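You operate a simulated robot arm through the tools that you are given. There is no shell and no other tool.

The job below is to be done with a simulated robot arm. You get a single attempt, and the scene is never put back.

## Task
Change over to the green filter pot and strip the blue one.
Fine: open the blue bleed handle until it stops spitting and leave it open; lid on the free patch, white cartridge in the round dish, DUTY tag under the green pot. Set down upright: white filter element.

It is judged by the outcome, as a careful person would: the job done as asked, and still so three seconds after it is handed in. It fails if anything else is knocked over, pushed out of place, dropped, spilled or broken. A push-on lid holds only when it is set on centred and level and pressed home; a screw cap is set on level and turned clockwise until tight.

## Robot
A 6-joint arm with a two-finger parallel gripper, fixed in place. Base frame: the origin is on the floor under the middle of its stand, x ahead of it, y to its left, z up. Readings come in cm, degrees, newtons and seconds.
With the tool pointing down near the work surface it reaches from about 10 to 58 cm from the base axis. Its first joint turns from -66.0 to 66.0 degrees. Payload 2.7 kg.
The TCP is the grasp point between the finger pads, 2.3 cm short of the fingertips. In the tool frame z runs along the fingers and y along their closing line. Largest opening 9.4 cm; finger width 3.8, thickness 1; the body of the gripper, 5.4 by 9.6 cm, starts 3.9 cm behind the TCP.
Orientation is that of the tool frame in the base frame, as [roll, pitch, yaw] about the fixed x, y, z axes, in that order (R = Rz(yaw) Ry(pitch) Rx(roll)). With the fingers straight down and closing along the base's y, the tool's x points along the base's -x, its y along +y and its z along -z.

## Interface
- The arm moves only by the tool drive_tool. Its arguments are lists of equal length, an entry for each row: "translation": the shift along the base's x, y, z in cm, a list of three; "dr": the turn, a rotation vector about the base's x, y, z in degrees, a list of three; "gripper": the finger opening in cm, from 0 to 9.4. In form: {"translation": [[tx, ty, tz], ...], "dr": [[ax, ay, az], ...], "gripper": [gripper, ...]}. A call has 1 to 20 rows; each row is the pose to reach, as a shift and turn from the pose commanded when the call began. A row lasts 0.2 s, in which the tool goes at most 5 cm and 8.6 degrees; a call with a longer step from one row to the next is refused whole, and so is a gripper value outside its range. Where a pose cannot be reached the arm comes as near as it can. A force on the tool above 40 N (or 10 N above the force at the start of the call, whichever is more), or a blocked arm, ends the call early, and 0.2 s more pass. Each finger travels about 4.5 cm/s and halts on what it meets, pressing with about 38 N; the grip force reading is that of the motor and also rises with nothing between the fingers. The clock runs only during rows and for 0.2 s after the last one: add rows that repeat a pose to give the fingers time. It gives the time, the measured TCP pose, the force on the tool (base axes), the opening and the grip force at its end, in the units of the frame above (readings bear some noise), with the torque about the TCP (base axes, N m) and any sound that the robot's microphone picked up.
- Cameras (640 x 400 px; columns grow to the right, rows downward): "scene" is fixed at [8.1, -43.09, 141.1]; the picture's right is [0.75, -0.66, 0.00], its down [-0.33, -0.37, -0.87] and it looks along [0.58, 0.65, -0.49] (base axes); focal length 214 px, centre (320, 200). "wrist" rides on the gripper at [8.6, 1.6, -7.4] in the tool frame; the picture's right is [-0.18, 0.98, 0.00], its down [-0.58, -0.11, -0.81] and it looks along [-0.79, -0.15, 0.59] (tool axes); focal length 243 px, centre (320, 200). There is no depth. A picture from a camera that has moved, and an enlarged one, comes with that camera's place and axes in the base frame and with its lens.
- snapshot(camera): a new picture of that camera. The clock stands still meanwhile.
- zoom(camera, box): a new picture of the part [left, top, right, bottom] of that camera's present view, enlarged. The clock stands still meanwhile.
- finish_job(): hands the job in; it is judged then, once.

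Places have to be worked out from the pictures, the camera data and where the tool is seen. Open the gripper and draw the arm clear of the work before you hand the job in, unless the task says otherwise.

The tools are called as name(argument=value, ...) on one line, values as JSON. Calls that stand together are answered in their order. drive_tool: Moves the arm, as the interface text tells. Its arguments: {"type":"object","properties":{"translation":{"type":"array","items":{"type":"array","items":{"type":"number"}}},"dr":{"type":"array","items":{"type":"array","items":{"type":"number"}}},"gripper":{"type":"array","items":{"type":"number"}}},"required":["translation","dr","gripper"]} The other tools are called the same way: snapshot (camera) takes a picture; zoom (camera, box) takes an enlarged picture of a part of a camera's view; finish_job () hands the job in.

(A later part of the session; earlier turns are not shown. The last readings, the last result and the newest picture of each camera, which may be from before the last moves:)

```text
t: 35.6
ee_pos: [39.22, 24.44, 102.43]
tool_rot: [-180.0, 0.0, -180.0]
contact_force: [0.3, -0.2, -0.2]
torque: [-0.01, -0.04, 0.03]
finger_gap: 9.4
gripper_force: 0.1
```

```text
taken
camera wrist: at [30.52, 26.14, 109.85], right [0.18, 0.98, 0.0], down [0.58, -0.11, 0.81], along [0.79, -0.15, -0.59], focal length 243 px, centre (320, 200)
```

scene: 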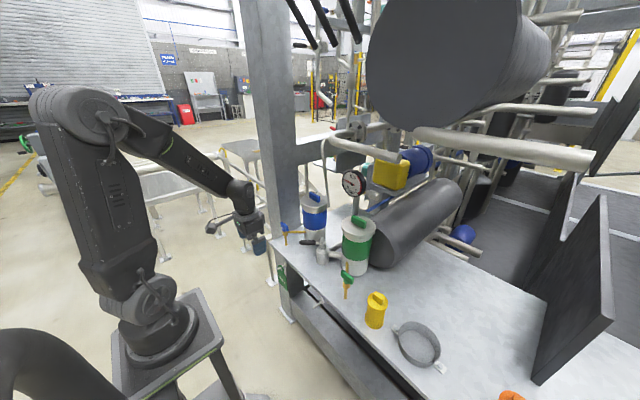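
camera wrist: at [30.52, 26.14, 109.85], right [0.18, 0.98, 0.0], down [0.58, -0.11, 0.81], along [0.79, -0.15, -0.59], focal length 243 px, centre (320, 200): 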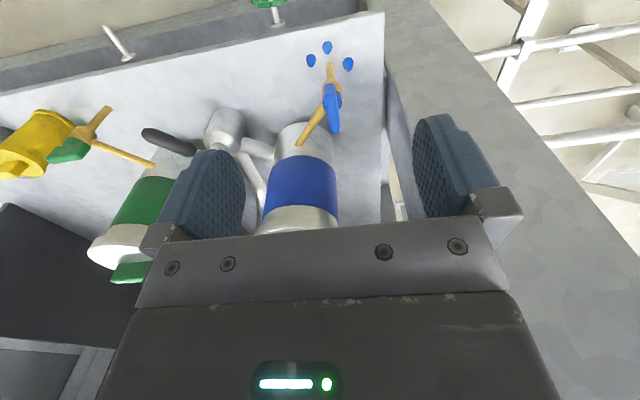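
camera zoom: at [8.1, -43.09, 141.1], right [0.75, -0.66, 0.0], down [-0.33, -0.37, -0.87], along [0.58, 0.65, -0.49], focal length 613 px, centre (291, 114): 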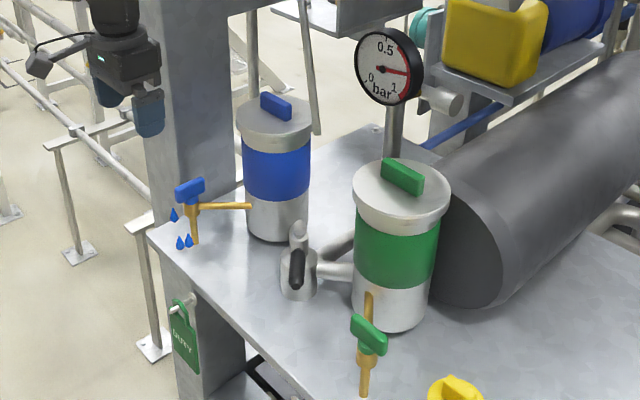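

It's still spitting. While it bleeds down I'm using the time to view the dish and the free area of the bench from above the right side.

drive_tool(translation=[[-1, -4.5, 0], [-2, -9, 0], [-3, -13.5, 0], [-4, -18, 0], [-4.5, -22.5, 0], [-5, -27, 0], [-5, -31.5, 0], [-5, -36, 0], [-5, -40.5, 0], [-5, -44, 0], [-5, -44, 0], [-5, -44, 0], [-5, -44, 0], [-5, -44, 0]], dr=[[0, 0, 0], [0, 0, 0], [0, 0, 0], [0, 0, 0], [0, 0, 0], [0, 0, 0], [0, 0, 0], [0, 0, 0], [0, 0, 0], [0, 0, 0], [0, 0, 0], [0, 0, 0], [0, 0, 0], [0, 0, 0]], gripper=[9.4, 9.4, 9.4, 9.4, 9.4, 9.4, 9.4, 9.4, 9.4, 9.4, 9.4, 9.4, 9.4, 9.4])

snapshot(camera="wrist")

zoom(camera="scene", box=[250, 160, 410, 300])

```text
t: 38.6
ee_pos: [34.0, -19.49, 102.26]
tool_rot: [-179.9, 0.0, 179.9]
contact_force: [0.1, -0.9, 0.0]
torque: [0.03, 0.01, 0.0]
finger_gap: 9.42
gripper_force: 0.1
```

```text
taken
camera wrist: at [25.4, -17.88, 109.74], right [0.18, 0.98, 0.0], down [0.58, -0.11, 0.81], along [0.79, -0.15, -0.59], focal length 243 px, centre (320, 200)
```

wrist: 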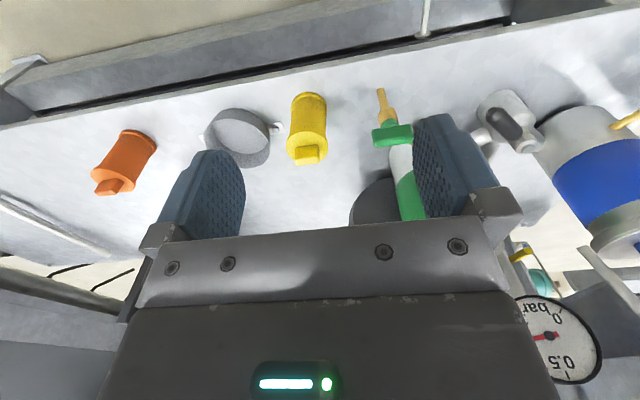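

```text
2.86 times, centred on (330, 230) of scene
camera zoom: at [8.1, -43.09, 141.1], right [0.75, -0.66, 0.0], down [-0.33, -0.37, -0.87], along [0.58, 0.65, -0.49], focal length 613 px, centre (291, 114)
```

zoom: 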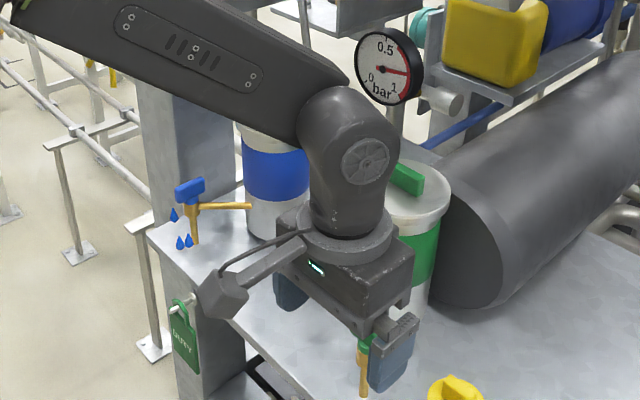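

It's still spitting at t=38.6. Dish centre is near (51,-38), yellow element near (48,-24.3) with its top at z≈85, and the bench behind them (x>56, y from -20 to -45) is clear. I'm checking the lever closely while more time passes.

zoom(camera="wrist", box=[440, 70, 640, 200])

drive_tool(translation=[[0, 0, 0], [0, 0, 0], [0, 0, 0], [0, 0, 0], [0, 0, 0], [0, 0, 0], [0, 0, 0], [0, 0, 0], [0, 0, 0], [0, 0, 0], [0, 0, 0], [0, 0, 0], [0, 0, 0], [0, 0, 0], [0, 0, 0], [0, 0, 0], [0, 0, 0], [0, 0, 0], [0, 0, 0], [0, 0, 0]], dr=[[0, 0, 0], [0, 0, 0], [0, 0, 0], [0, 0, 0], [0, 0, 0], [0, 0, 0], [0, 0, 0], [0, 0, 0], [0, 0, 0], [0, 0, 0], [0, 0, 0], [0, 0, 0], [0, 0, 0], [0, 0, 0], [0, 0, 0], [0, 0, 0], [0, 0, 0], [0, 0, 0], [0, 0, 0], [0, 0, 0]], gripper=[9.4, 9.4, 9.4, 9.4, 9.4, 9.4, 9.4, 9.4, 9.4, 9.4, 9.4, 9.4, 9.4, 9.4, 9.4, 9.4, 9.4, 9.4, 9.4, 9.4])

zoom(camera="scene", box=[250, 160, 410, 300])

```text
3.08 times, centred on (540, 135) of wrist
camera zoom: at [25.4, -17.88, 109.74], right [0.18, 0.98, 0.0], down [0.58, -0.11, 0.81], along [0.79, -0.15, -0.59], focal length 746 px, centre (-357, 400)
```

zoom: 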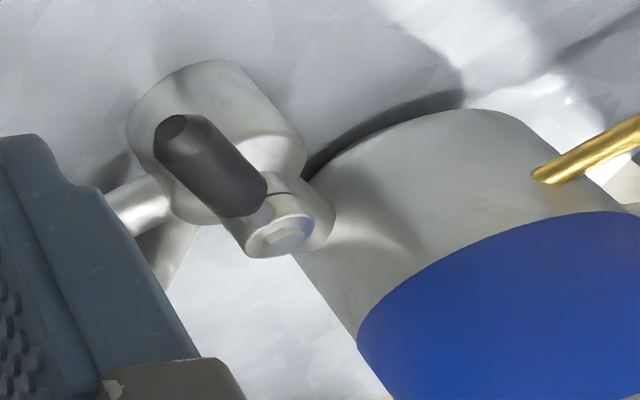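

```text
t: 42.8
ee_pos: [34.1, -19.54, 102.14]
tool_rot: [180.0, 0.1, -179.9]
contact_force: [-0.7, -0.1, 0.1]
torque: [0.0, -0.02, -0.03]
finger_gap: 9.38
gripper_force: 0.0
```

```text
2.86 times, centred on (330, 230) of scene
camera zoom: at [8.1, -43.09, 141.1], right [0.75, -0.66, 0.0], down [-0.33, -0.37, -0.87], along [0.58, 0.65, -0.49], focal length 613 px, centre (291, 114)
```

zoom: 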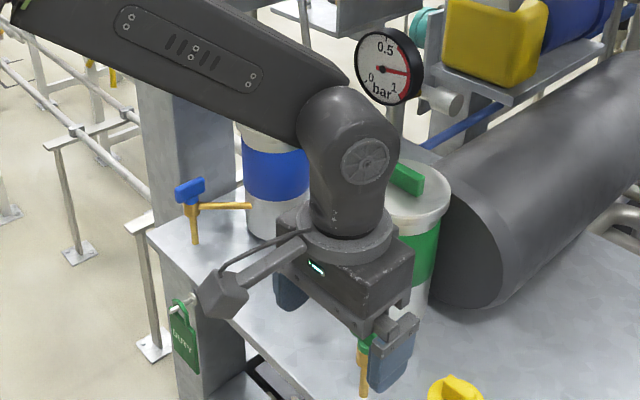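

The droplets have stopped, so the blue pot is bled with its handle left open. Before going for the lid I'm checking a thin rod that hangs near the blue pot.

zoom(camera="scene", box=[270, 60, 390, 220])

drive_tool(translation=[[-1, 4, 3], [-2, 8, 6], [-3, 12, 9], [-4, 16, 10], [-4, 20, 10], [-4, 24, 10]], dr=[[0, 0, 0], [0, 0, 0], [0, 0, 0], [0, 0, 0], [0, 0, 0], [0, 0, 0]], gripper=[9.4, 9.4, 9.4, 9.4, 9.4, 9.4])

snapshot(camera="wrist")

snapshot(camera="scene")

```text
2.50 times, centred on (330, 140) of scene
camera zoom: at [8.1, -43.09, 141.1], right [0.75, -0.66, 0.0], down [-0.33, -0.37, -0.87], along [0.58, 0.65, -0.49], focal length 536 px, centre (295, 350)
```

zoom: 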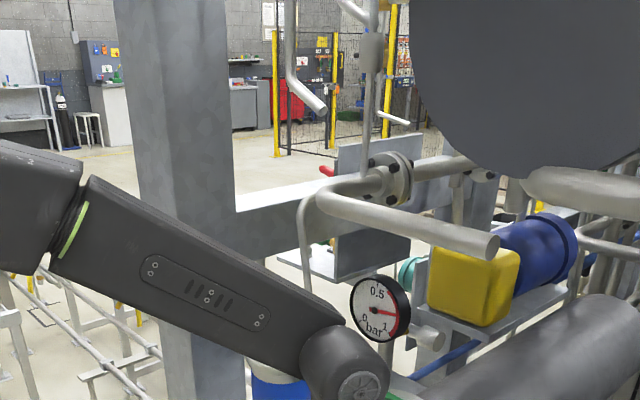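

```text
refused: row 1 steps farther than a row can; nothing moved
```

```text
taken
camera wrist: at [25.41, -17.88, 109.74], right [0.18, 0.98, 0.0], down [0.58, -0.11, 0.81], along [0.79, -0.15, -0.59], focal length 243 px, centre (320, 200)
```

wrist: 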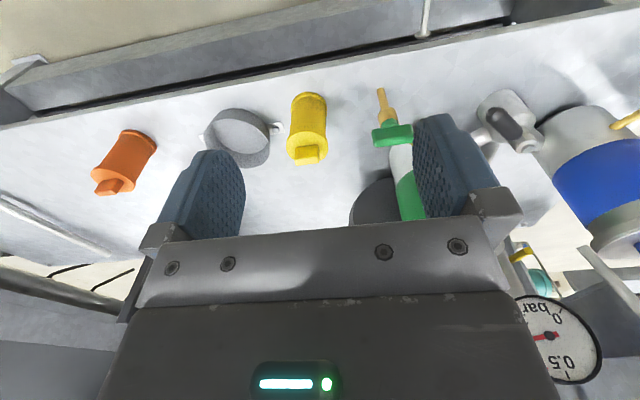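

```text
taken
```

scene: 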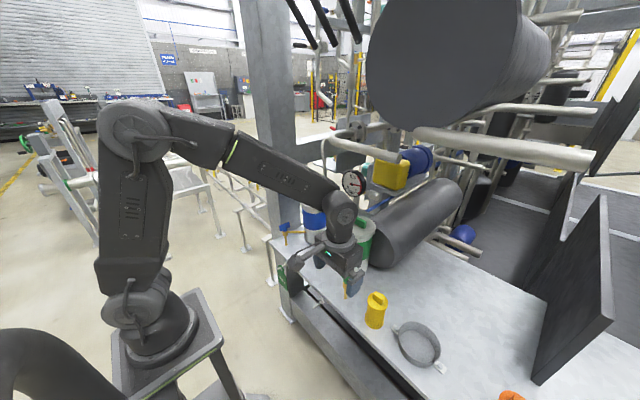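

The thin rod is a fixed pipe. Its lower end is near (60.4, 9.9, 96) and it slants up toward +y over the blue pot's right side, so I'll have to come at the lid with a forward tilt. I'm taking a closer view of the lid and this pipe first.

drive_tool(translation=[[0, 3, 3.5], [0, 6, 7], [0.5, 10.3, 8.4], [1, 14.8, 8.4], [2, 19.2, 8.4], [4, 23.5, 8.4], [6, 27.5, 8.4], [8.5, 31, 8.4], [11, 33.5, 8.4], [12.5, 34, 8.4], [12.5, 34, 8.4]], dr=[[0, 0, 0], [0, 0, 0], [0, 0, 0], [0, 0, 0], [0, 0, 0], [0, 0, 0], [0, 0, 0], [0, 0, 0], [0, 0, 0], [0, 0, 0], [0, 0, 0]], gripper=[9.4, 9.4, 9.4, 9.4, 9.4, 9.4, 9.4, 9.4, 9.4, 9.4, 9.4])

snapshot(camera="wrist")

zoom(camera="wrist", box=[240, 60, 480, 240])

snapshot(camera="scene")

```text
t: 45.2
ee_pos: [46.65, 14.28, 110.61]
tool_rot: [-180.0, 0.0, -180.0]
contact_force: [0.2, 0.0, -0.4]
torque: [0.01, -0.01, -0.03]
finger_gap: 9.39
gripper_force: 0.0
```

```text
taken
camera wrist: at [38.05, 16.09, 118.16], right [0.18, 0.98, 0.0], down [0.58, -0.11, 0.81], along [0.79, -0.15, -0.59], focal length 243 px, centre (320, 200)
```

wrist: 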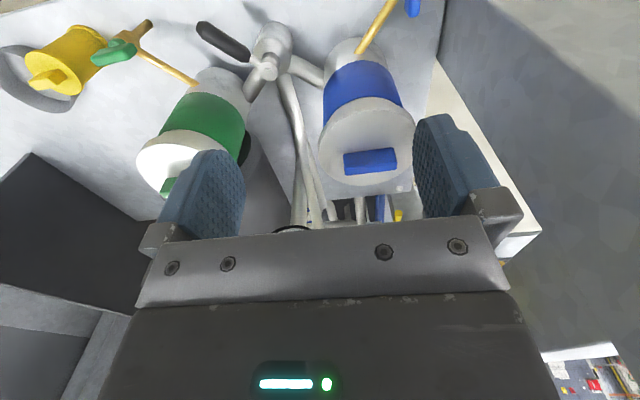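

```text
2.22 times, centred on (360, 150) of wrist
camera zoom: at [38.05, 16.09, 118.16], right [0.18, 0.98, 0.0], down [0.58, -0.11, 0.81], along [0.79, -0.15, -0.59], focal length 539 px, centre (231, 311)
```

zoom: 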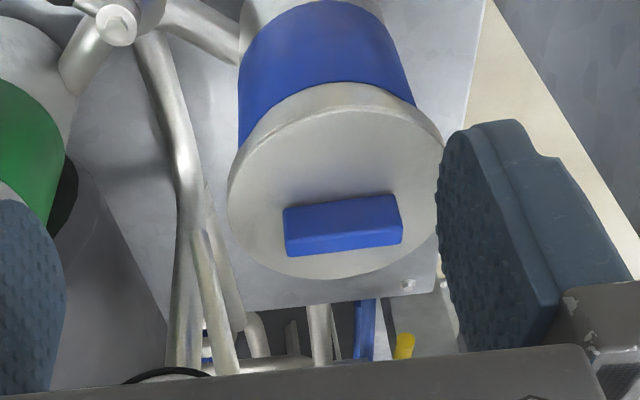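

```text
taken
```

scene: 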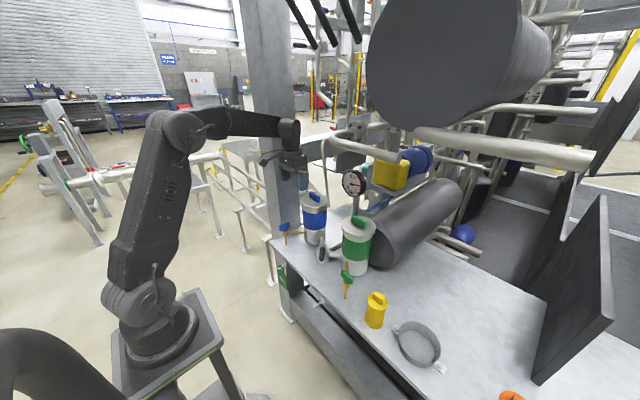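

I'm measuring the lid and handle more precisely from the fixed camera.

zoom(camera="scene", box=[295, 180, 335, 220])

zoom(camera="wrist", box=[310, 80, 430, 200])

zoom(camera="scene", box=[335, 205, 395, 280])

```text
10.00 times, centred on (315, 200) of scene
camera zoom: at [8.1, -43.09, 141.1], right [0.75, -0.66, 0.0], down [-0.33, -0.37, -0.87], along [0.58, 0.65, -0.49], focal length 2145 px, centre (370, 200)
```

zoom: 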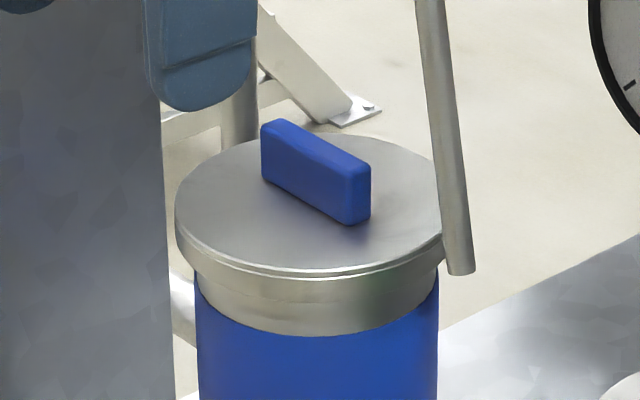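

```text
3.33 times, centred on (370, 140) of wrist
camera zoom: at [38.05, 16.09, 118.16], right [0.18, 0.98, 0.0], down [0.58, -0.11, 0.81], along [0.79, -0.15, -0.59], focal length 809 px, centre (153, 400)
```

zoom: 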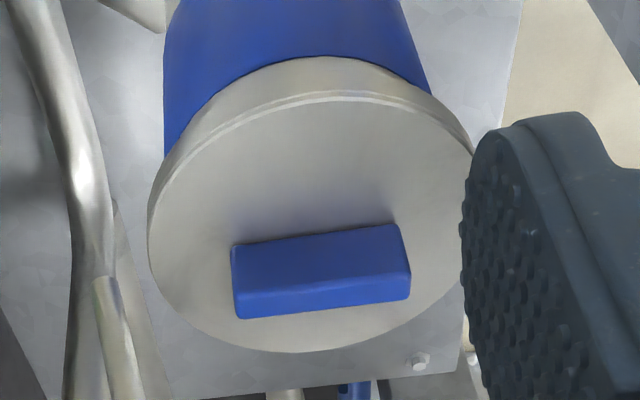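

```text
5.33 times, centred on (365, 242) of scene
camera zoom: at [8.1, -43.09, 141.1], right [0.75, -0.66, 0.0], down [-0.33, -0.37, -0.87], along [0.58, 0.65, -0.49], focal length 1144 px, centre (80, -27)
```

zoom: 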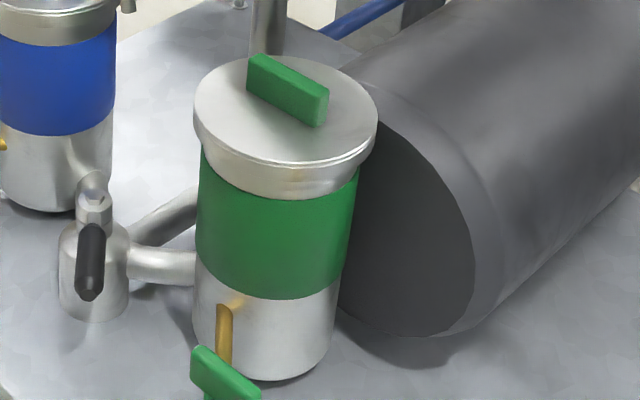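

Lid top is at about z≈95.5, centred near (59.3,18.1). Its handle is a plate about 6 cm long along y, 1.3 thick and 2.5 tall. I'm tilting the tool 40° forward so the gripper stays clear of the slanted pipe, and lining up with the handle in y.

drive_tool(translation=[[0, 0.8, -0.5], [0, 1.6, -1], [-0.5, 2.4, -1.5], [-0.5, 3.2, -2], [-0.5, 3.8, -2.5], [-0.5, 3.8, -2.5]], dr=[[0, -8, 0], [0, -16, 0], [0, -24, 0], [0, -32, 0], [0, -40, 0], [0, -40, 0]], gripper=[9, 8.5, 8, 7.6, 7.6, 7.6])

snapshot(camera="wrist")

snapshot(camera="scene")

```text
t: 46.6
ee_pos: [45.93, 18.24, 108.3]
tool_rot: [179.8, 40.0, 179.9]
contact_force: [0.2, -0.1, 0.5]
torque: [-0.04, 0.03, -0.01]
finger_gap: 7.59
gripper_force: 0.0
```

```text
taken
camera wrist: at [34.73, 19.91, 108.42], right [0.14, 0.98, 0.12], down [-0.07, -0.11, 0.99], along [0.99, -0.15, 0.06], focal length 243 px, centre (320, 200)
```

wrist: 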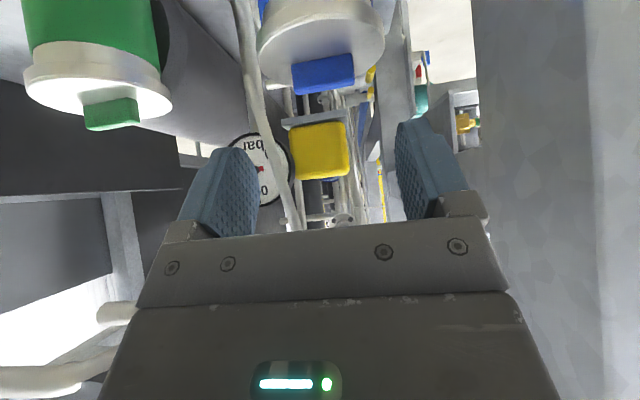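

```text
taken
```

scene: 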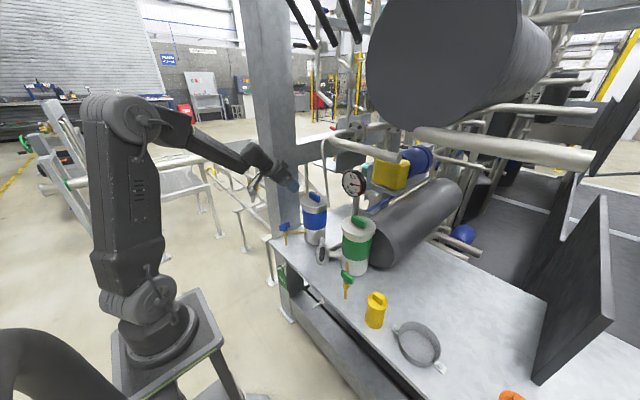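

The tilt was reached without trouble. I'm enlarging this level view to fix the handle and lid heights.

zoom(camera="wrist", box=[220, 0, 420, 120])

```text
3.20 times, centred on (320, 60) of wrist
camera zoom: at [34.73, 19.91, 108.42], right [0.14, 0.98, 0.12], down [-0.07, -0.11, 0.99], along [0.99, -0.15, 0.06], focal length 776 px, centre (320, 648)
```

zoom: 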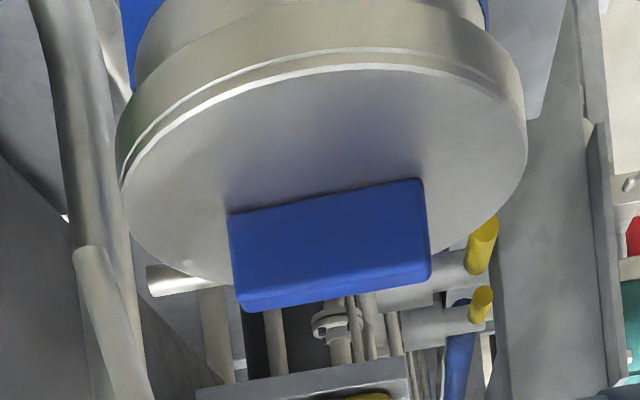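

Lid top is at z≈96.3 and the handle top at 98.8. I'm moving over the handle and then down beside its ends, with the fingers just above the lid surface.

drive_tool(translation=[[3.4, 0, -1.2], [6.8, 0, -2.4], [10.2, 0, -3.6], [13.5, -0.1, -4.8], [13.5, -0.1, -6.5], [13.5, -0.1, -8], [13.5, -0.1, -8.8]], dr=[[0, 0, 0], [0, 0, 0], [0, 0, 0], [0, 0, 0], [0, 0, 0], [0, 0, 0], [0, 0, 0]], gripper=[7.6, 7.6, 7.6, 7.6, 7.6, 7.6, 7.6])

snapshot(camera="wrist")

zoom(camera="scene", box=[280, 160, 360, 230])

```text
t: 48.2
ee_pos: [59.72, 18.14, 99.48]
tool_rot: [-180.0, 40.0, 180.0]
contact_force: [0.5, -0.4, -0.7]
torque: [0.02, 0.01, 0.01]
finger_gap: 7.6
gripper_force: 0.1
```

```text
taken
camera wrist: at [48.22, 19.73, 99.72], right [0.14, 0.98, 0.12], down [-0.07, -0.11, 0.99], along [0.99, -0.15, 0.06], focal length 243 px, centre (320, 200)
```

wrist: 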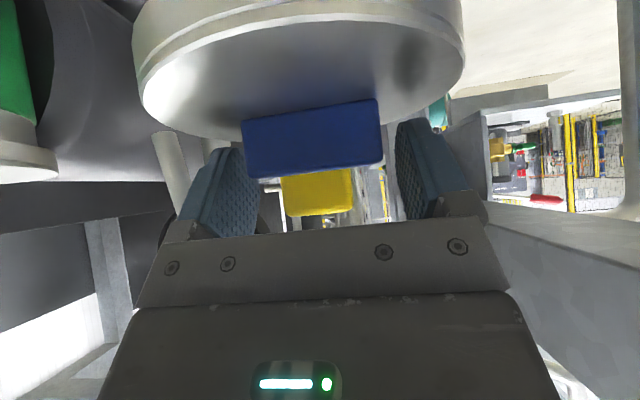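

```text
5.71 times, centred on (320, 195) of scene
camera zoom: at [8.1, -43.09, 141.1], right [0.75, -0.66, 0.0], down [-0.33, -0.37, -0.87], along [0.58, 0.65, -0.49], focal length 1226 px, centre (320, 229)
```

zoom: 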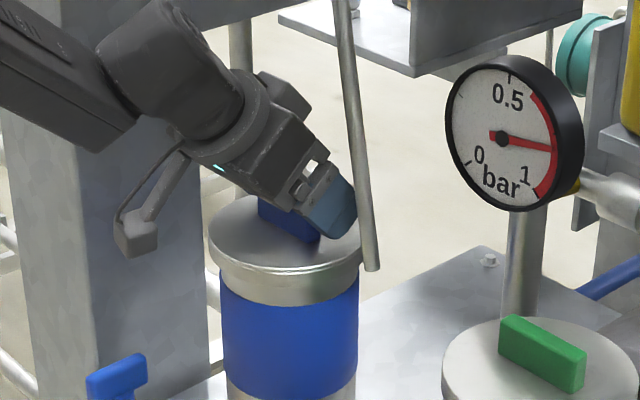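

The fingers flank the handle ends, and the handle centre is at y≈18.1. I'm lowering 0.25 cm more and closing on it.

drive_tool(translation=[[-0.1, 0, -0.25], [-0.1, 0, -0.25], [-0.1, 0, -0.25], [-0.1, 0, -0.25], [-0.1, 0, -0.25]], dr=[[0, 0, 0], [0, 0, 0], [0, 0, 0], [0, 0, 0], [0, 0, 0]], gripper=[7.6, 6.6, 5.5, 5.0, 5.0])

```text
t: 49.4
ee_pos: [59.56, 18.01, 99.35]
tool_rot: [179.9, 40.3, 179.9]
contact_force: [2.5, -10.1, 14.5]
torque: [-0.46, -0.31, 0.02]
finger_gap: 5.96
gripper_force: 37.7
```

Gripped at 5.96 cm with full grip force. I'm lifting gently straight up and reading the force to learn whether the lid simply pulls off or must be turned.

drive_tool(translation=[[0, 0.05, 0.3], [0, 0.05, 0.6], [0, 0.05, 0.9]], dr=[[0, 0, 0], [0, 0, 0], [0, 0, 0]], gripper=[5.0, 5.0, 5.0])

zoom(camera="scene", box=[280, 160, 360, 230])

```text
t: 50.2
ee_pos: [59.36, 18.18, 99.96]
tool_rot: [-180.0, 39.7, -179.9]
contact_force: [-0.2, 0.5, -2.8]
torque: [0.04, -0.02, 0.01]
finger_gap: 5.99
gripper_force: 38.5
```

```text
5.71 times, centred on (320, 195) of scene
camera zoom: at [8.1, -43.09, 141.1], right [0.75, -0.66, 0.0], down [-0.33, -0.37, -0.87], along [0.58, 0.65, -0.49], focal length 1226 px, centre (320, 229)
```

zoom: 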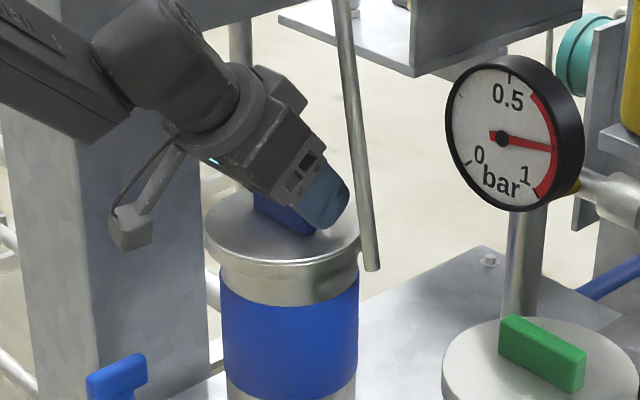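

The lid comes free with a reading of only about 3 N, its own weight. I'm raising it a bit more with a slight +y drift away from the pipe, then drawing it back toward the robot.

drive_tool(translation=[[0, 0.1, 0.8], [0, 0.2, 1.6], [-0.3, 0.4, 2.4], [-1.5, 0.6, 3.2], [-4, 0.6, 4], [-7, 0.6, 5], [-10, 0.6, 6], [-13, 0.6, 7]], dr=[[0, 0, 0], [0, 0, 0], [0, 0, 0], [0, 0, 0], [0, 0, 0], [0, 0, 0], [0, 0, 0], [0, 0, 0]], gripper=[5.0, 5.0, 5.0, 5.0, 5.0, 5.0, 5.0, 5.0])

snapshot(camera="wrist")

zoom(camera="scene", box=[240, 140, 400, 260])

```text
t: 52.0
ee_pos: [46.55, 18.78, 107.11]
tool_rot: [180.0, 40.1, -179.9]
contact_force: [-0.5, -0.1, 0.0]
torque: [0.03, -0.02, 0.01]
finger_gap: 4.96
gripper_force: 0.1
```

```text
taken
camera wrist: at [35.1, 20.3, 107.27], right [0.14, 0.98, 0.12], down [-0.07, -0.11, 0.99], along [0.99, -0.15, 0.06], focal length 243 px, centre (320, 200)
```

wrist: 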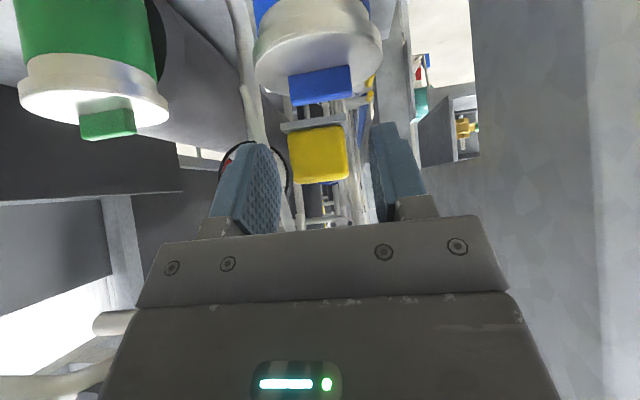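

```text
3.33 times, centred on (320, 200) of scene
camera zoom: at [8.1, -43.09, 141.1], right [0.75, -0.66, 0.0], down [-0.33, -0.37, -0.87], along [0.58, 0.65, -0.49], focal length 715 px, centre (320, 200)
```

zoom: 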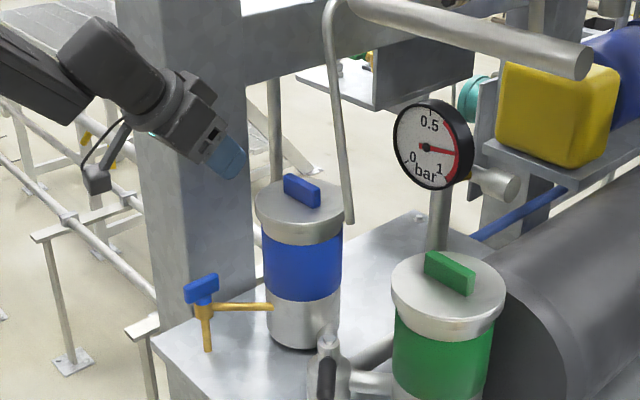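

The handle slipped out of the fingers and the lid is back on the pot. I'm checking that it still sits level and nothing else moved.

zoom(camera="scene", box=[295, 180, 335, 220])

zoom(camera="wrist", box=[220, 0, 420, 120])

```text
10.00 times, centred on (315, 200) of scene
camera zoom: at [8.1, -43.09, 141.1], right [0.75, -0.66, 0.0], down [-0.33, -0.37, -0.87], along [0.58, 0.65, -0.49], focal length 2145 px, centre (370, 200)
```

zoom: 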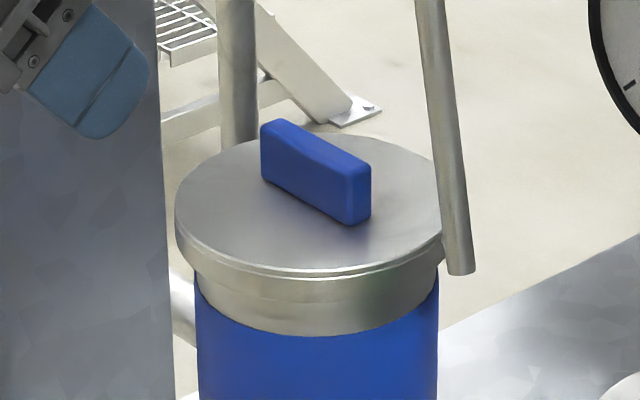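

```text
3.20 times, centred on (320, 60) of wrist
camera zoom: at [35.1, 20.3, 107.27], right [0.14, 0.98, 0.12], down [-0.07, -0.11, 0.99], along [0.99, -0.15, 0.06], focal length 776 px, centre (320, 648)
```

zoom: 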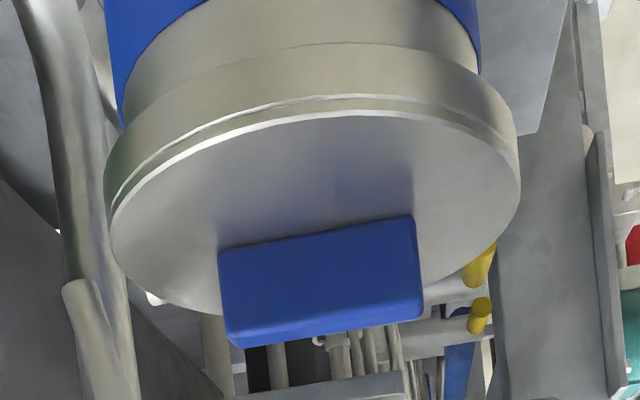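

The lid sits exactly where it was, level and unharmed. It probably has a plug in the pot and jammed when I shifted sideways too early. I'm going back over the handle to lift strictly vertically and slowly.

drive_tool(translation=[[0, -0.3, 0], [3.3, -0.6, -0.9], [6.6, -0.65, -1.8], [9.9, -0.65, -2.7], [13.0, -0.65, -3.7], [13.0, -0.65, -5.5], [13.0, -0.65, -7], [13.0, -0.65, -7.7]], dr=[[0, 0, 0], [0, 0, 0], [0, 0, 0], [0, 0, 0], [0, 0, 0], [0, 0, 0], [0, 0, 0], [0, 0, 0]], gripper=[6.5, 7.6, 7.6, 7.6, 7.6, 7.6, 7.6, 7.6])

snapshot(camera="wrist")

```text
t: 53.8
ee_pos: [59.47, 18.02, 99.46]
tool_rot: [179.9, 39.9, 179.9]
contact_force: [-0.6, -0.3, 0.1]
torque: [-0.02, 0.02, 0.01]
finger_gap: 7.6
gripper_force: 0.0
```

```text
taken
camera wrist: at [48.1, 19.72, 99.61], right [0.14, 0.98, 0.12], down [-0.07, -0.11, 0.99], along [0.99, -0.15, 0.06], focal length 243 px, centre (320, 200)
```

wrist: 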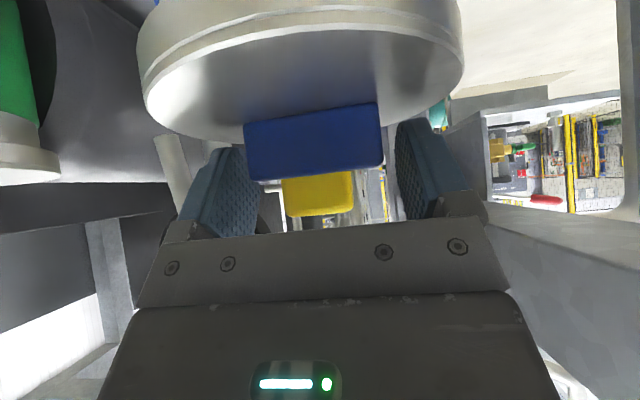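

I'm closing on the handle again, just above touching the lid surface.

drive_tool(translation=[[0, 0.1, -0.1], [0, 0.1, -0.1], [0, 0.1, -0.1], [0, 0.1, -0.1], [0, 0.1, -0.1]], dr=[[0, 0, 0], [0, 0, 0], [0, 0, 0], [0, 0, 0], [0, 0, 0]], gripper=[7.0, 6.2, 5.2, 4.5, 4.5])

drive_tool(translation=[[0, 0, 0.2], [0, 0, 0.4], [0, 0, 0.5], [0, 0, 0.5]], dr=[[0, 0, 0], [0, 0, 0], [0, 0, 0], [0, 0, 0]], gripper=[4.5, 4.5, 4.5, 4.5])

zoom(camera="scene", box=[295, 180, 335, 220])

```text
t: 55.0
ee_pos: [59.54, 18.04, 99.44]
tool_rot: [-180.0, 40.0, 179.8]
contact_force: [0.2, -16.5, 8.9]
torque: [-0.12, 0.12, -0.13]
finger_gap: 5.97
gripper_force: 38.7
```

```text
t: 56.0
ee_pos: [59.41, 18.22, 99.62]
tool_rot: [-179.9, 39.9, 179.9]
contact_force: [-3.7, -5.8, -5.6]
torque: [-0.15, 0.14, -0.12]
finger_gap: 5.96
gripper_force: 37.5
```

```text
10.00 times, centred on (315, 200) of scene
camera zoom: at [8.09, -43.1, 141.1], right [0.75, -0.66, 0.0], down [-0.33, -0.37, -0.87], along [0.58, 0.65, -0.49], focal length 2145 px, centre (370, 200)
```

zoom: 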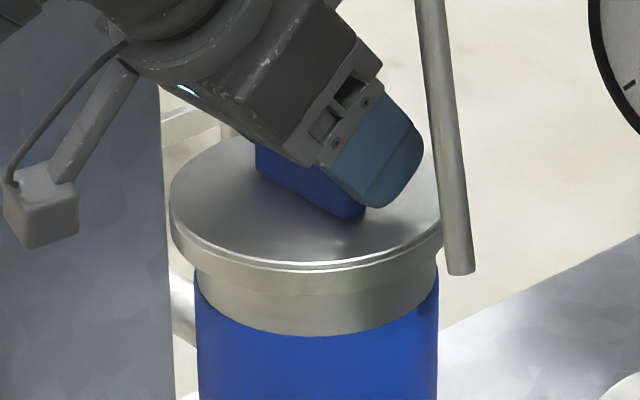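

The lid is rising slightly. I'm easing the small side load with a y shift of -0.1 and continuing the slow vertical lift, reading the force at each half centimetre.

drive_tool(translation=[[0, -0.1, 0.15], [0, -0.1, 0.3], [0, -0.1, 0.5], [0, -0.1, 0.5]], dr=[[0, 0, 0], [0, 0, 0], [0, 0, 0], [0, 0, 0]], gripper=[4.5, 4.5, 4.5, 4.5])

zoom(camera="scene", box=[295, 180, 335, 220])

drive_tool(translation=[[0, 0, 0.15], [0, 0, 0.3], [0, 0, 0.5], [0, 0, 0.5]], dr=[[0, 0, 0], [0, 0, 0], [0, 0, 0], [0, 0, 0]], gripper=[4.5, 4.5, 4.5, 4.5])

zoom(camera="scene", box=[295, 180, 335, 220])

```text
t: 57.0
ee_pos: [59.55, 18.13, 100.33]
tool_rot: [179.9, 40.1, -180.0]
contact_force: [0.0, -1.3, -3.8]
torque: [-0.05, -0.05, 0.03]
finger_gap: 5.98
gripper_force: 37.6
```

```text
10.00 times, centred on (315, 200) of scene
camera zoom: at [8.1, -43.09, 141.1], right [0.75, -0.66, 0.0], down [-0.33, -0.37, -0.87], along [0.58, 0.65, -0.49], focal length 2145 px, centre (370, 200)
```

zoom: 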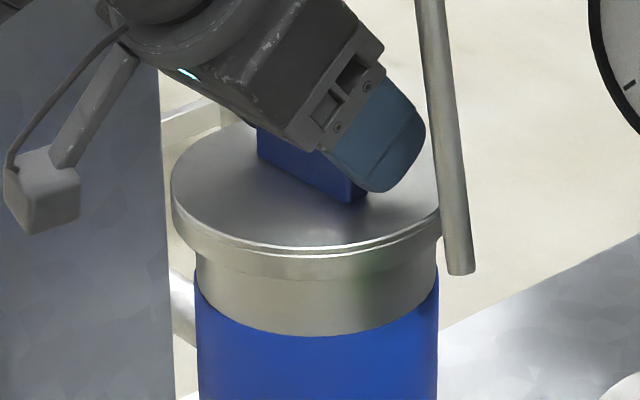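

```text
t: 58.0
ee_pos: [59.5, 18.14, 100.78]
tool_rot: [180.0, 39.9, -180.0]
contact_force: [0.9, 0.0, -3.2]
torque: [0.03, -0.03, 0.0]
finger_gap: 5.99
gripper_force: 37.8
```

```text
10.00 times, centred on (315, 200) of scene
camera zoom: at [8.1, -43.09, 141.1], right [0.75, -0.66, 0.0], down [-0.33, -0.37, -0.87], along [0.58, 0.65, -0.49], focal length 2145 px, centre (370, 200)
```

zoom: 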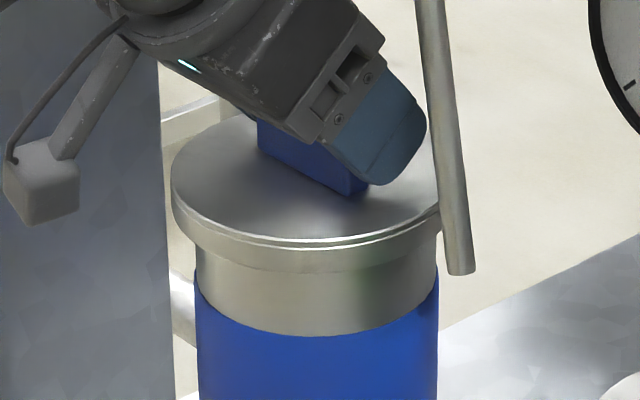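

The lid follows cleanly, carrying just its 3 N weight. Continuing vertically, slowly.

drive_tool(translation=[[0, 0, 0.25], [0, 0, 0.5], [0, 0, 0.75], [0, 0, 1.0], [0, 0, 1.25], [0, 0, 1.5], [0, 0, 1.5]], dr=[[0, 0, 0], [0, 0, 0], [0, 0, 0], [0, 0, 0], [0, 0, 0], [0, 0, 0], [0, 0, 0]], gripper=[4.5, 4.5, 4.5, 4.5, 4.5, 4.5, 4.5])

zoom(camera="scene", box=[295, 180, 335, 220])

snapshot(camera="wrist")

```text
t: 59.6
ee_pos: [59.53, 18.01, 102.24]
tool_rot: [179.9, 40.0, -179.9]
contact_force: [0.2, 0.1, -3.5]
torque: [-0.01, 0.0, 0.02]
finger_gap: 6.0
gripper_force: 38.1
```

```text
10.00 times, centred on (315, 200) of scene
camera zoom: at [8.1, -43.09, 141.1], right [0.75, -0.66, 0.0], down [-0.33, -0.37, -0.87], along [0.58, 0.65, -0.49], focal length 2145 px, centre (370, 200)
```

zoom: 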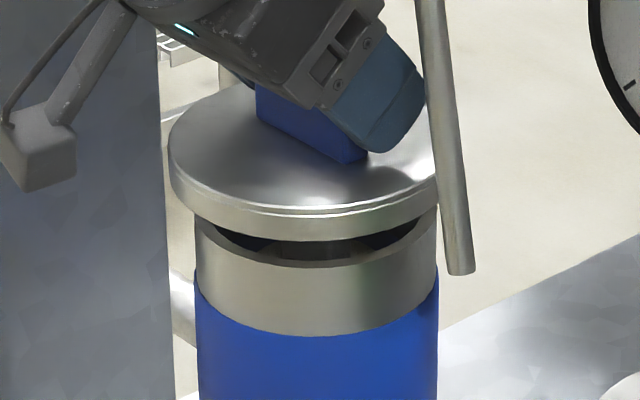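

```text
taken
camera wrist: at [48.07, 19.79, 102.49], right [0.14, 0.98, 0.12], down [-0.07, -0.11, 0.99], along [0.99, -0.15, 0.06], focal length 243 px, centre (320, 200)
```

wrist: 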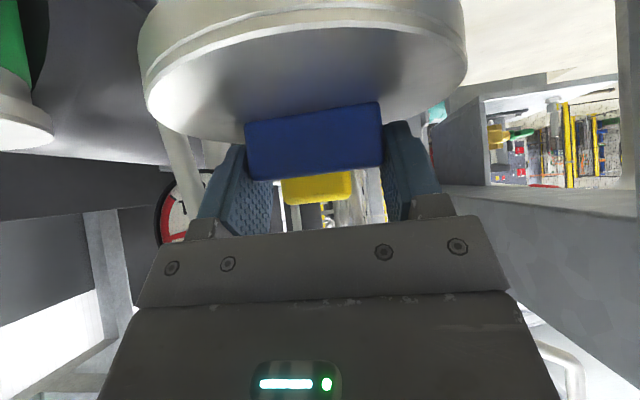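

The lid is now fully above the rim and I can see into the pot. I'm raising it a touch more with a small +y shift away from the pipe, then drawing it back.

drive_tool(translation=[[0, 0.15, 0.3], [-0.1, 0.3, 0.6], [-0.6, 0.4, 0.9], [-1.6, 0.5, 1.1], [-3.1, 0.5, 1.4], [-5, 0.5, 1.8], [-7.5, 0.5, 2.4], [-10, 0.5, 3], [-12.5, 0.5, 3.6], [-15, 0.5, 4.2], [-15, 0.5, 4.2]], dr=[[0, 0, 0], [0, 0, 0], [0, 0, 0], [0, 0, 0], [0, 0, 0], [0, 0, 0], [0, 0, 0], [0, 0, 0], [0, 0, 0], [0, 0, 0], [0, 0, 0]], gripper=[4.5, 4.5, 4.5, 4.5, 4.5, 4.5, 4.5, 4.5, 4.5, 4.5, 4.5])

snapshot(camera="wrist")

zoom(camera="scene", box=[240, 140, 400, 260])

```text
t: 62.0
ee_pos: [44.49, 18.74, 106.34]
tool_rot: [-180.0, 40.0, 180.0]
contact_force: [0.3, 0.1, -3.2]
torque: [0.01, -0.03, -0.03]
finger_gap: 6.0
gripper_force: 38.3
```

```text
taken
camera wrist: at [33.09, 20.33, 106.66], right [0.14, 0.98, 0.12], down [-0.07, -0.11, 0.99], along [0.99, -0.15, 0.06], focal length 243 px, centre (320, 200)
```

wrist: 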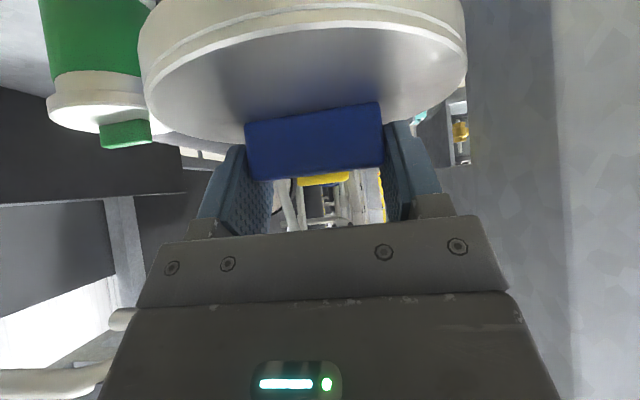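

```text
3.33 times, centred on (320, 200) of scene
camera zoom: at [8.1, -43.09, 141.1], right [0.75, -0.66, 0.0], down [-0.33, -0.37, -0.87], along [0.58, 0.65, -0.49], focal length 715 px, centre (320, 200)
```

zoom: 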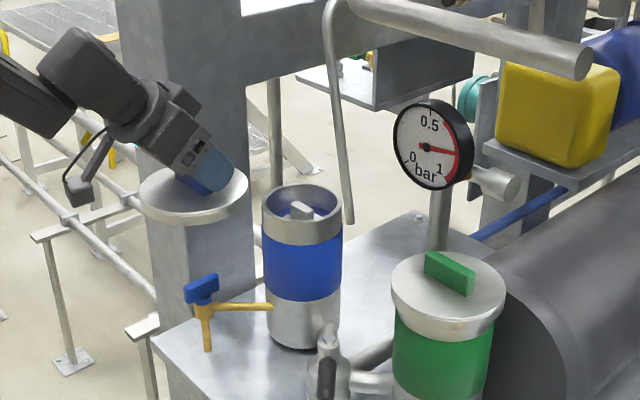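

The lid is held level and the pot is open, with a white element and its tab visible. I'm zooming on the element, then carrying the lid round.

zoom(camera="scene", box=[295, 185, 335, 225])

zoom(camera="scene", box=[340, 230, 500, 370])

```text
10.00 times, centred on (315, 205) of scene
camera zoom: at [8.1, -43.09, 141.1], right [0.75, -0.66, 0.0], down [-0.33, -0.37, -0.87], along [0.58, 0.65, -0.49], focal length 2145 px, centre (370, 150)
```

zoom: 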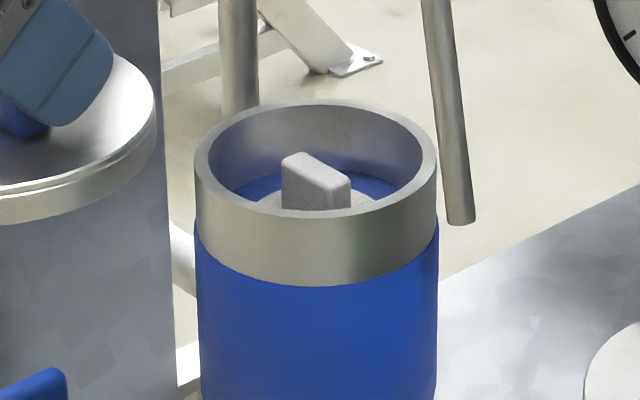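

```text
2.86 times, centred on (420, 300) of scene
camera zoom: at [8.1, -43.09, 141.1], right [0.75, -0.66, 0.0], down [-0.33, -0.37, -0.87], along [0.58, 0.65, -0.49], focal length 613 px, centre (34, -86)
```

zoom: 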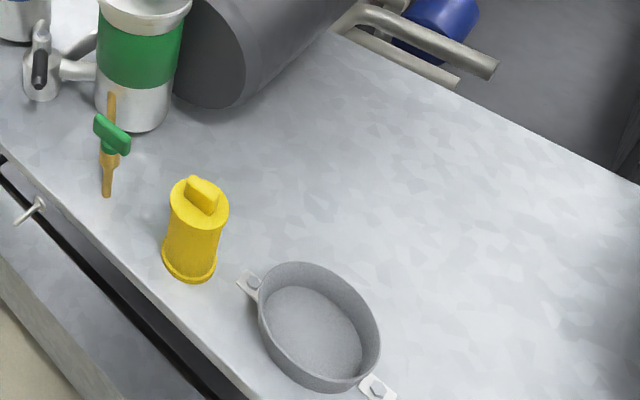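

The element's tab also lies along y. I'm carrying the lid level at height round to above the clear bench behind the yellow element, turning the tool to azimuth -20° so the camera clears the yellow element and the green bleed.

drive_tool(translation=[[0, -4, 0.5], [0, -8.5, 1], [0, -13, 1], [0.5, -17.5, 1], [1, -22, 1], [2, -26.3, 1], [4, -30.3, 1], [7, -33.9, 1], [10.5, -37, 1], [14, -39.6, 1], [17.5, -41.2, 1], [17.5, -41.2, 1]], dr=[[0, 0, 0], [0, 0, -2], [0, 0, -4.5], [0, 0, -7], [0, 0, -9.5], [0, 0, -12], [0, 0, -14.5], [0, 0, -17], [0, 0, -19], [0, 0, -20], [0, 0, -20], [0, 0, -20]], gripper=[4.5, 4.5, 4.5, 4.5, 4.5, 4.5, 4.5, 4.5, 4.5, 4.5, 4.5, 4.5])

snapshot(camera="scene")

snapshot(camera="wrist")

```text
t: 64.6
ee_pos: [62.03, -22.68, 107.33]
tool_rot: [180.0, 40.0, 160.0]
contact_force: [-0.8, 0.2, -3.5]
torque: [-0.04, 0.0, 0.0]
finger_gap: 5.97
gripper_force: 38.3
```

```text
taken
```

scene: 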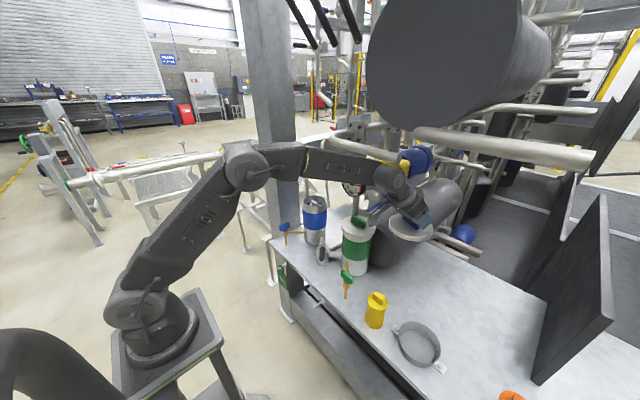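

```text
taken
camera wrist: at [51.92, -17.23, 107.63], right [0.47, 0.88, 0.12], down [-0.1, -0.08, 0.99], along [0.88, -0.48, 0.05], focal length 243 px, centre (320, 200)
```

wrist: 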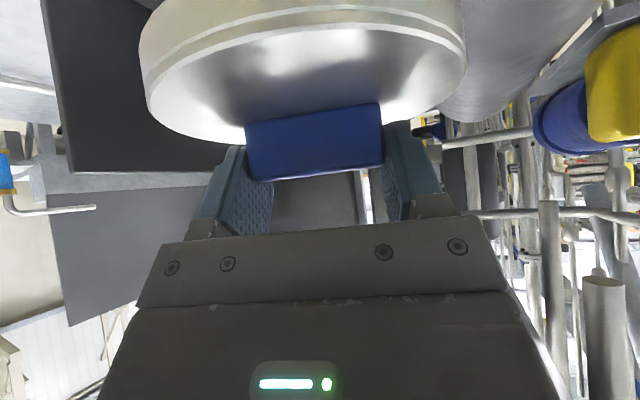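

The lid is level above the clear patch with no contact. I'm lowering it to a few centimetres above the bench and checking.

drive_tool(translation=[[0, 0, -4.5], [0, 0, -9], [0, 0, -13.5], [0, 0, -17.5], [0, 0, -21], [0, 0, -24], [0, 0, -24]], dr=[[0, 0, 0], [0, 0, 0], [0, 0, 0], [0, 0, 0], [0, 0, 0], [0, 0, 0], [0, 0, 0]], gripper=[4.5, 4.5, 4.5, 4.5, 4.5, 4.5, 4.5])

zoom(camera="scene", box=[340, 200, 480, 330])

snapshot(camera="wrist")

```text
t: 66.2
ee_pos: [62.08, -22.64, 86.28]
tool_rot: [179.8, 39.9, 159.9]
contact_force: [0.6, 0.3, -4.0]
torque: [-0.05, -0.01, 0.03]
finger_gap: 5.97
gripper_force: 38.1
out of reach, approached as far as the arm can: row 6, 7
```

```text
3.08 times, centred on (410, 265) of scene
camera zoom: at [8.1, -43.09, 141.1], right [0.75, -0.66, 0.0], down [-0.33, -0.37, -0.87], along [0.58, 0.65, -0.49], focal length 660 px, centre (43, 0)
```

zoom: 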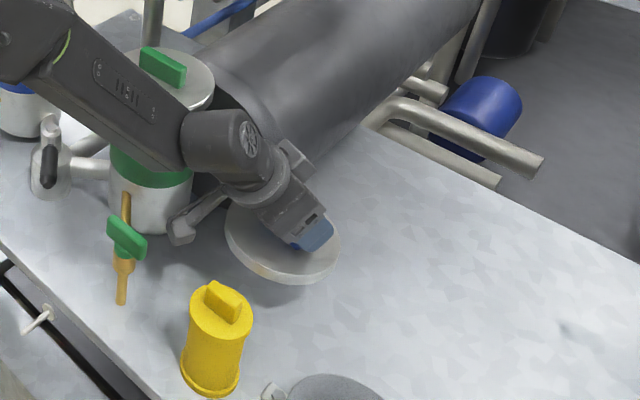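

```text
taken
camera wrist: at [51.88, -17.19, 86.58], right [0.47, 0.88, 0.12], down [-0.1, -0.08, 0.99], along [0.88, -0.48, 0.05], focal length 243 px, centre (320, 200)
```

wrist: 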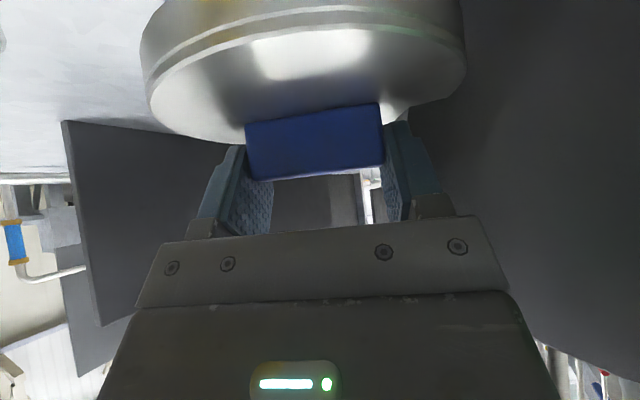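

The arm can't go below z≈86 here. The tilted tool lines up with the forearm at this radius. My estimate is that further out the forearm is flatter and lower poses become reachable, and the bench is clear there. I'm moving outward along the same azimuth at this height and checking the reach.

drive_tool(translation=[[0, 0, 3.2], [1.9, -0.7, 3.2], [3.8, -1.4, 3.2], [5.6, -2.0, 3.2], [5.6, -2.0, 3.2]], dr=[[0, 0, 0], [0, 0, 0], [0, 0, 0], [0, 0, 0], [0, 0, 0]], gripper=[4.5, 4.5, 4.5, 4.5, 4.5])

```text
t: 67.4
ee_pos: [67.57, -24.66, 89.69]
tool_rot: [180.0, 40.0, 159.9]
contact_force: [0.3, -0.1, -4.1]
torque: [0.02, -0.02, 0.01]
finger_gap: 5.96
gripper_force: 37.4
```

Reachable at (67.6,-24.7). I'm lowering in steps to see how far down this radius allows.

drive_tool(translation=[[0, 0, -2], [0, 0, -4], [0, 0, -6], [0, 0, -8], [0, 0, -9]], dr=[[0, 0, 0], [0, 0, 0], [0, 0, 0], [0, 0, 0], [0, 0, 0]], gripper=[4.5, 4.5, 4.5, 4.5, 4.5])

zoom(camera="scene", box=[340, 200, 480, 330])

```text
t: 68.6
ee_pos: [67.68, -24.64, 80.48]
tool_rot: [180.0, 40.0, 160.1]
contact_force: [0.1, -0.4, -3.4]
torque: [-0.01, -0.02, -0.03]
finger_gap: 6.0
gripper_force: 37.7
```

```text
3.08 times, centred on (410, 265) of scene
camera zoom: at [8.1, -43.09, 141.1], right [0.75, -0.66, 0.0], down [-0.33, -0.37, -0.87], along [0.58, 0.65, -0.49], focal length 660 px, centre (43, 0)
```

zoom: 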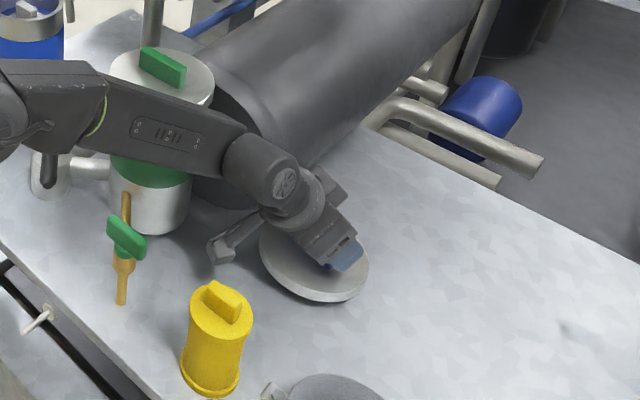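

Reached z=80.5 with the lid level. I'm now lowering gently in small steps until the force shows the bench taking the lid's weight.

drive_tool(translation=[[0, 0, -0.5], [0, 0, -1.0], [0, 0, -1.5], [0, 0, -1.8]], dr=[[0, 0, 0], [0, 0, 0], [0, 0, 0], [0, 0, 0]], gripper=[4.5, 4.5, 4.5, 4.5])

zoom(camera="scene", box=[390, 240, 470, 310])

```text
t: 69.6
ee_pos: [67.59, -24.66, 78.73]
tool_rot: [-180.0, 39.9, 159.9]
contact_force: [-0.4, 0.0, -2.9]
torque: [0.04, 0.0, 0.0]
finger_gap: 6.0
gripper_force: 37.9
```

```text
5.71 times, centred on (430, 275) of scene
camera zoom: at [8.1, -43.09, 141.1], right [0.75, -0.66, 0.0], down [-0.33, -0.37, -0.87], along [0.58, 0.65, -0.49], focal length 1226 px, centre (-309, -229)
```

zoom: 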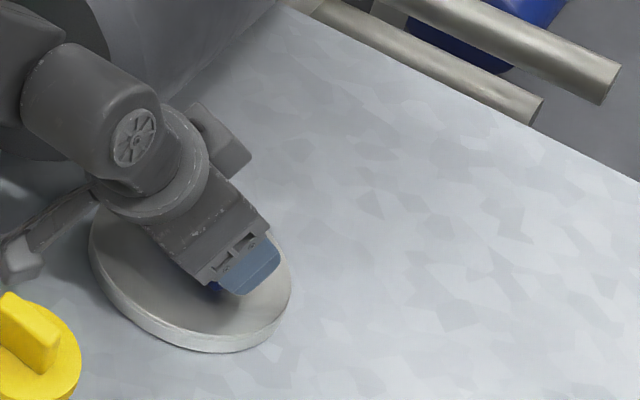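

drive_tool(translation=[[0, 0, -0.2], [0, 0, -0.4], [0, 0, -0.6], [0, 0, -0.6]], dr=[[0, 0, 0], [0, 0, 0], [0, 0, 0], [0, 0, 0]], gripper=[4.5, 4.5, 4.5, 4.5])

```text
t: 70.6
ee_pos: [67.75, -24.6, 78.6]
tool_rot: [-180.0, 40.5, 160.2]
contact_force: [0.5, -0.4, 17.8]
torque: [0.36, 1.02, 0.0]
finger_gap: 5.97
gripper_force: 38.3
```

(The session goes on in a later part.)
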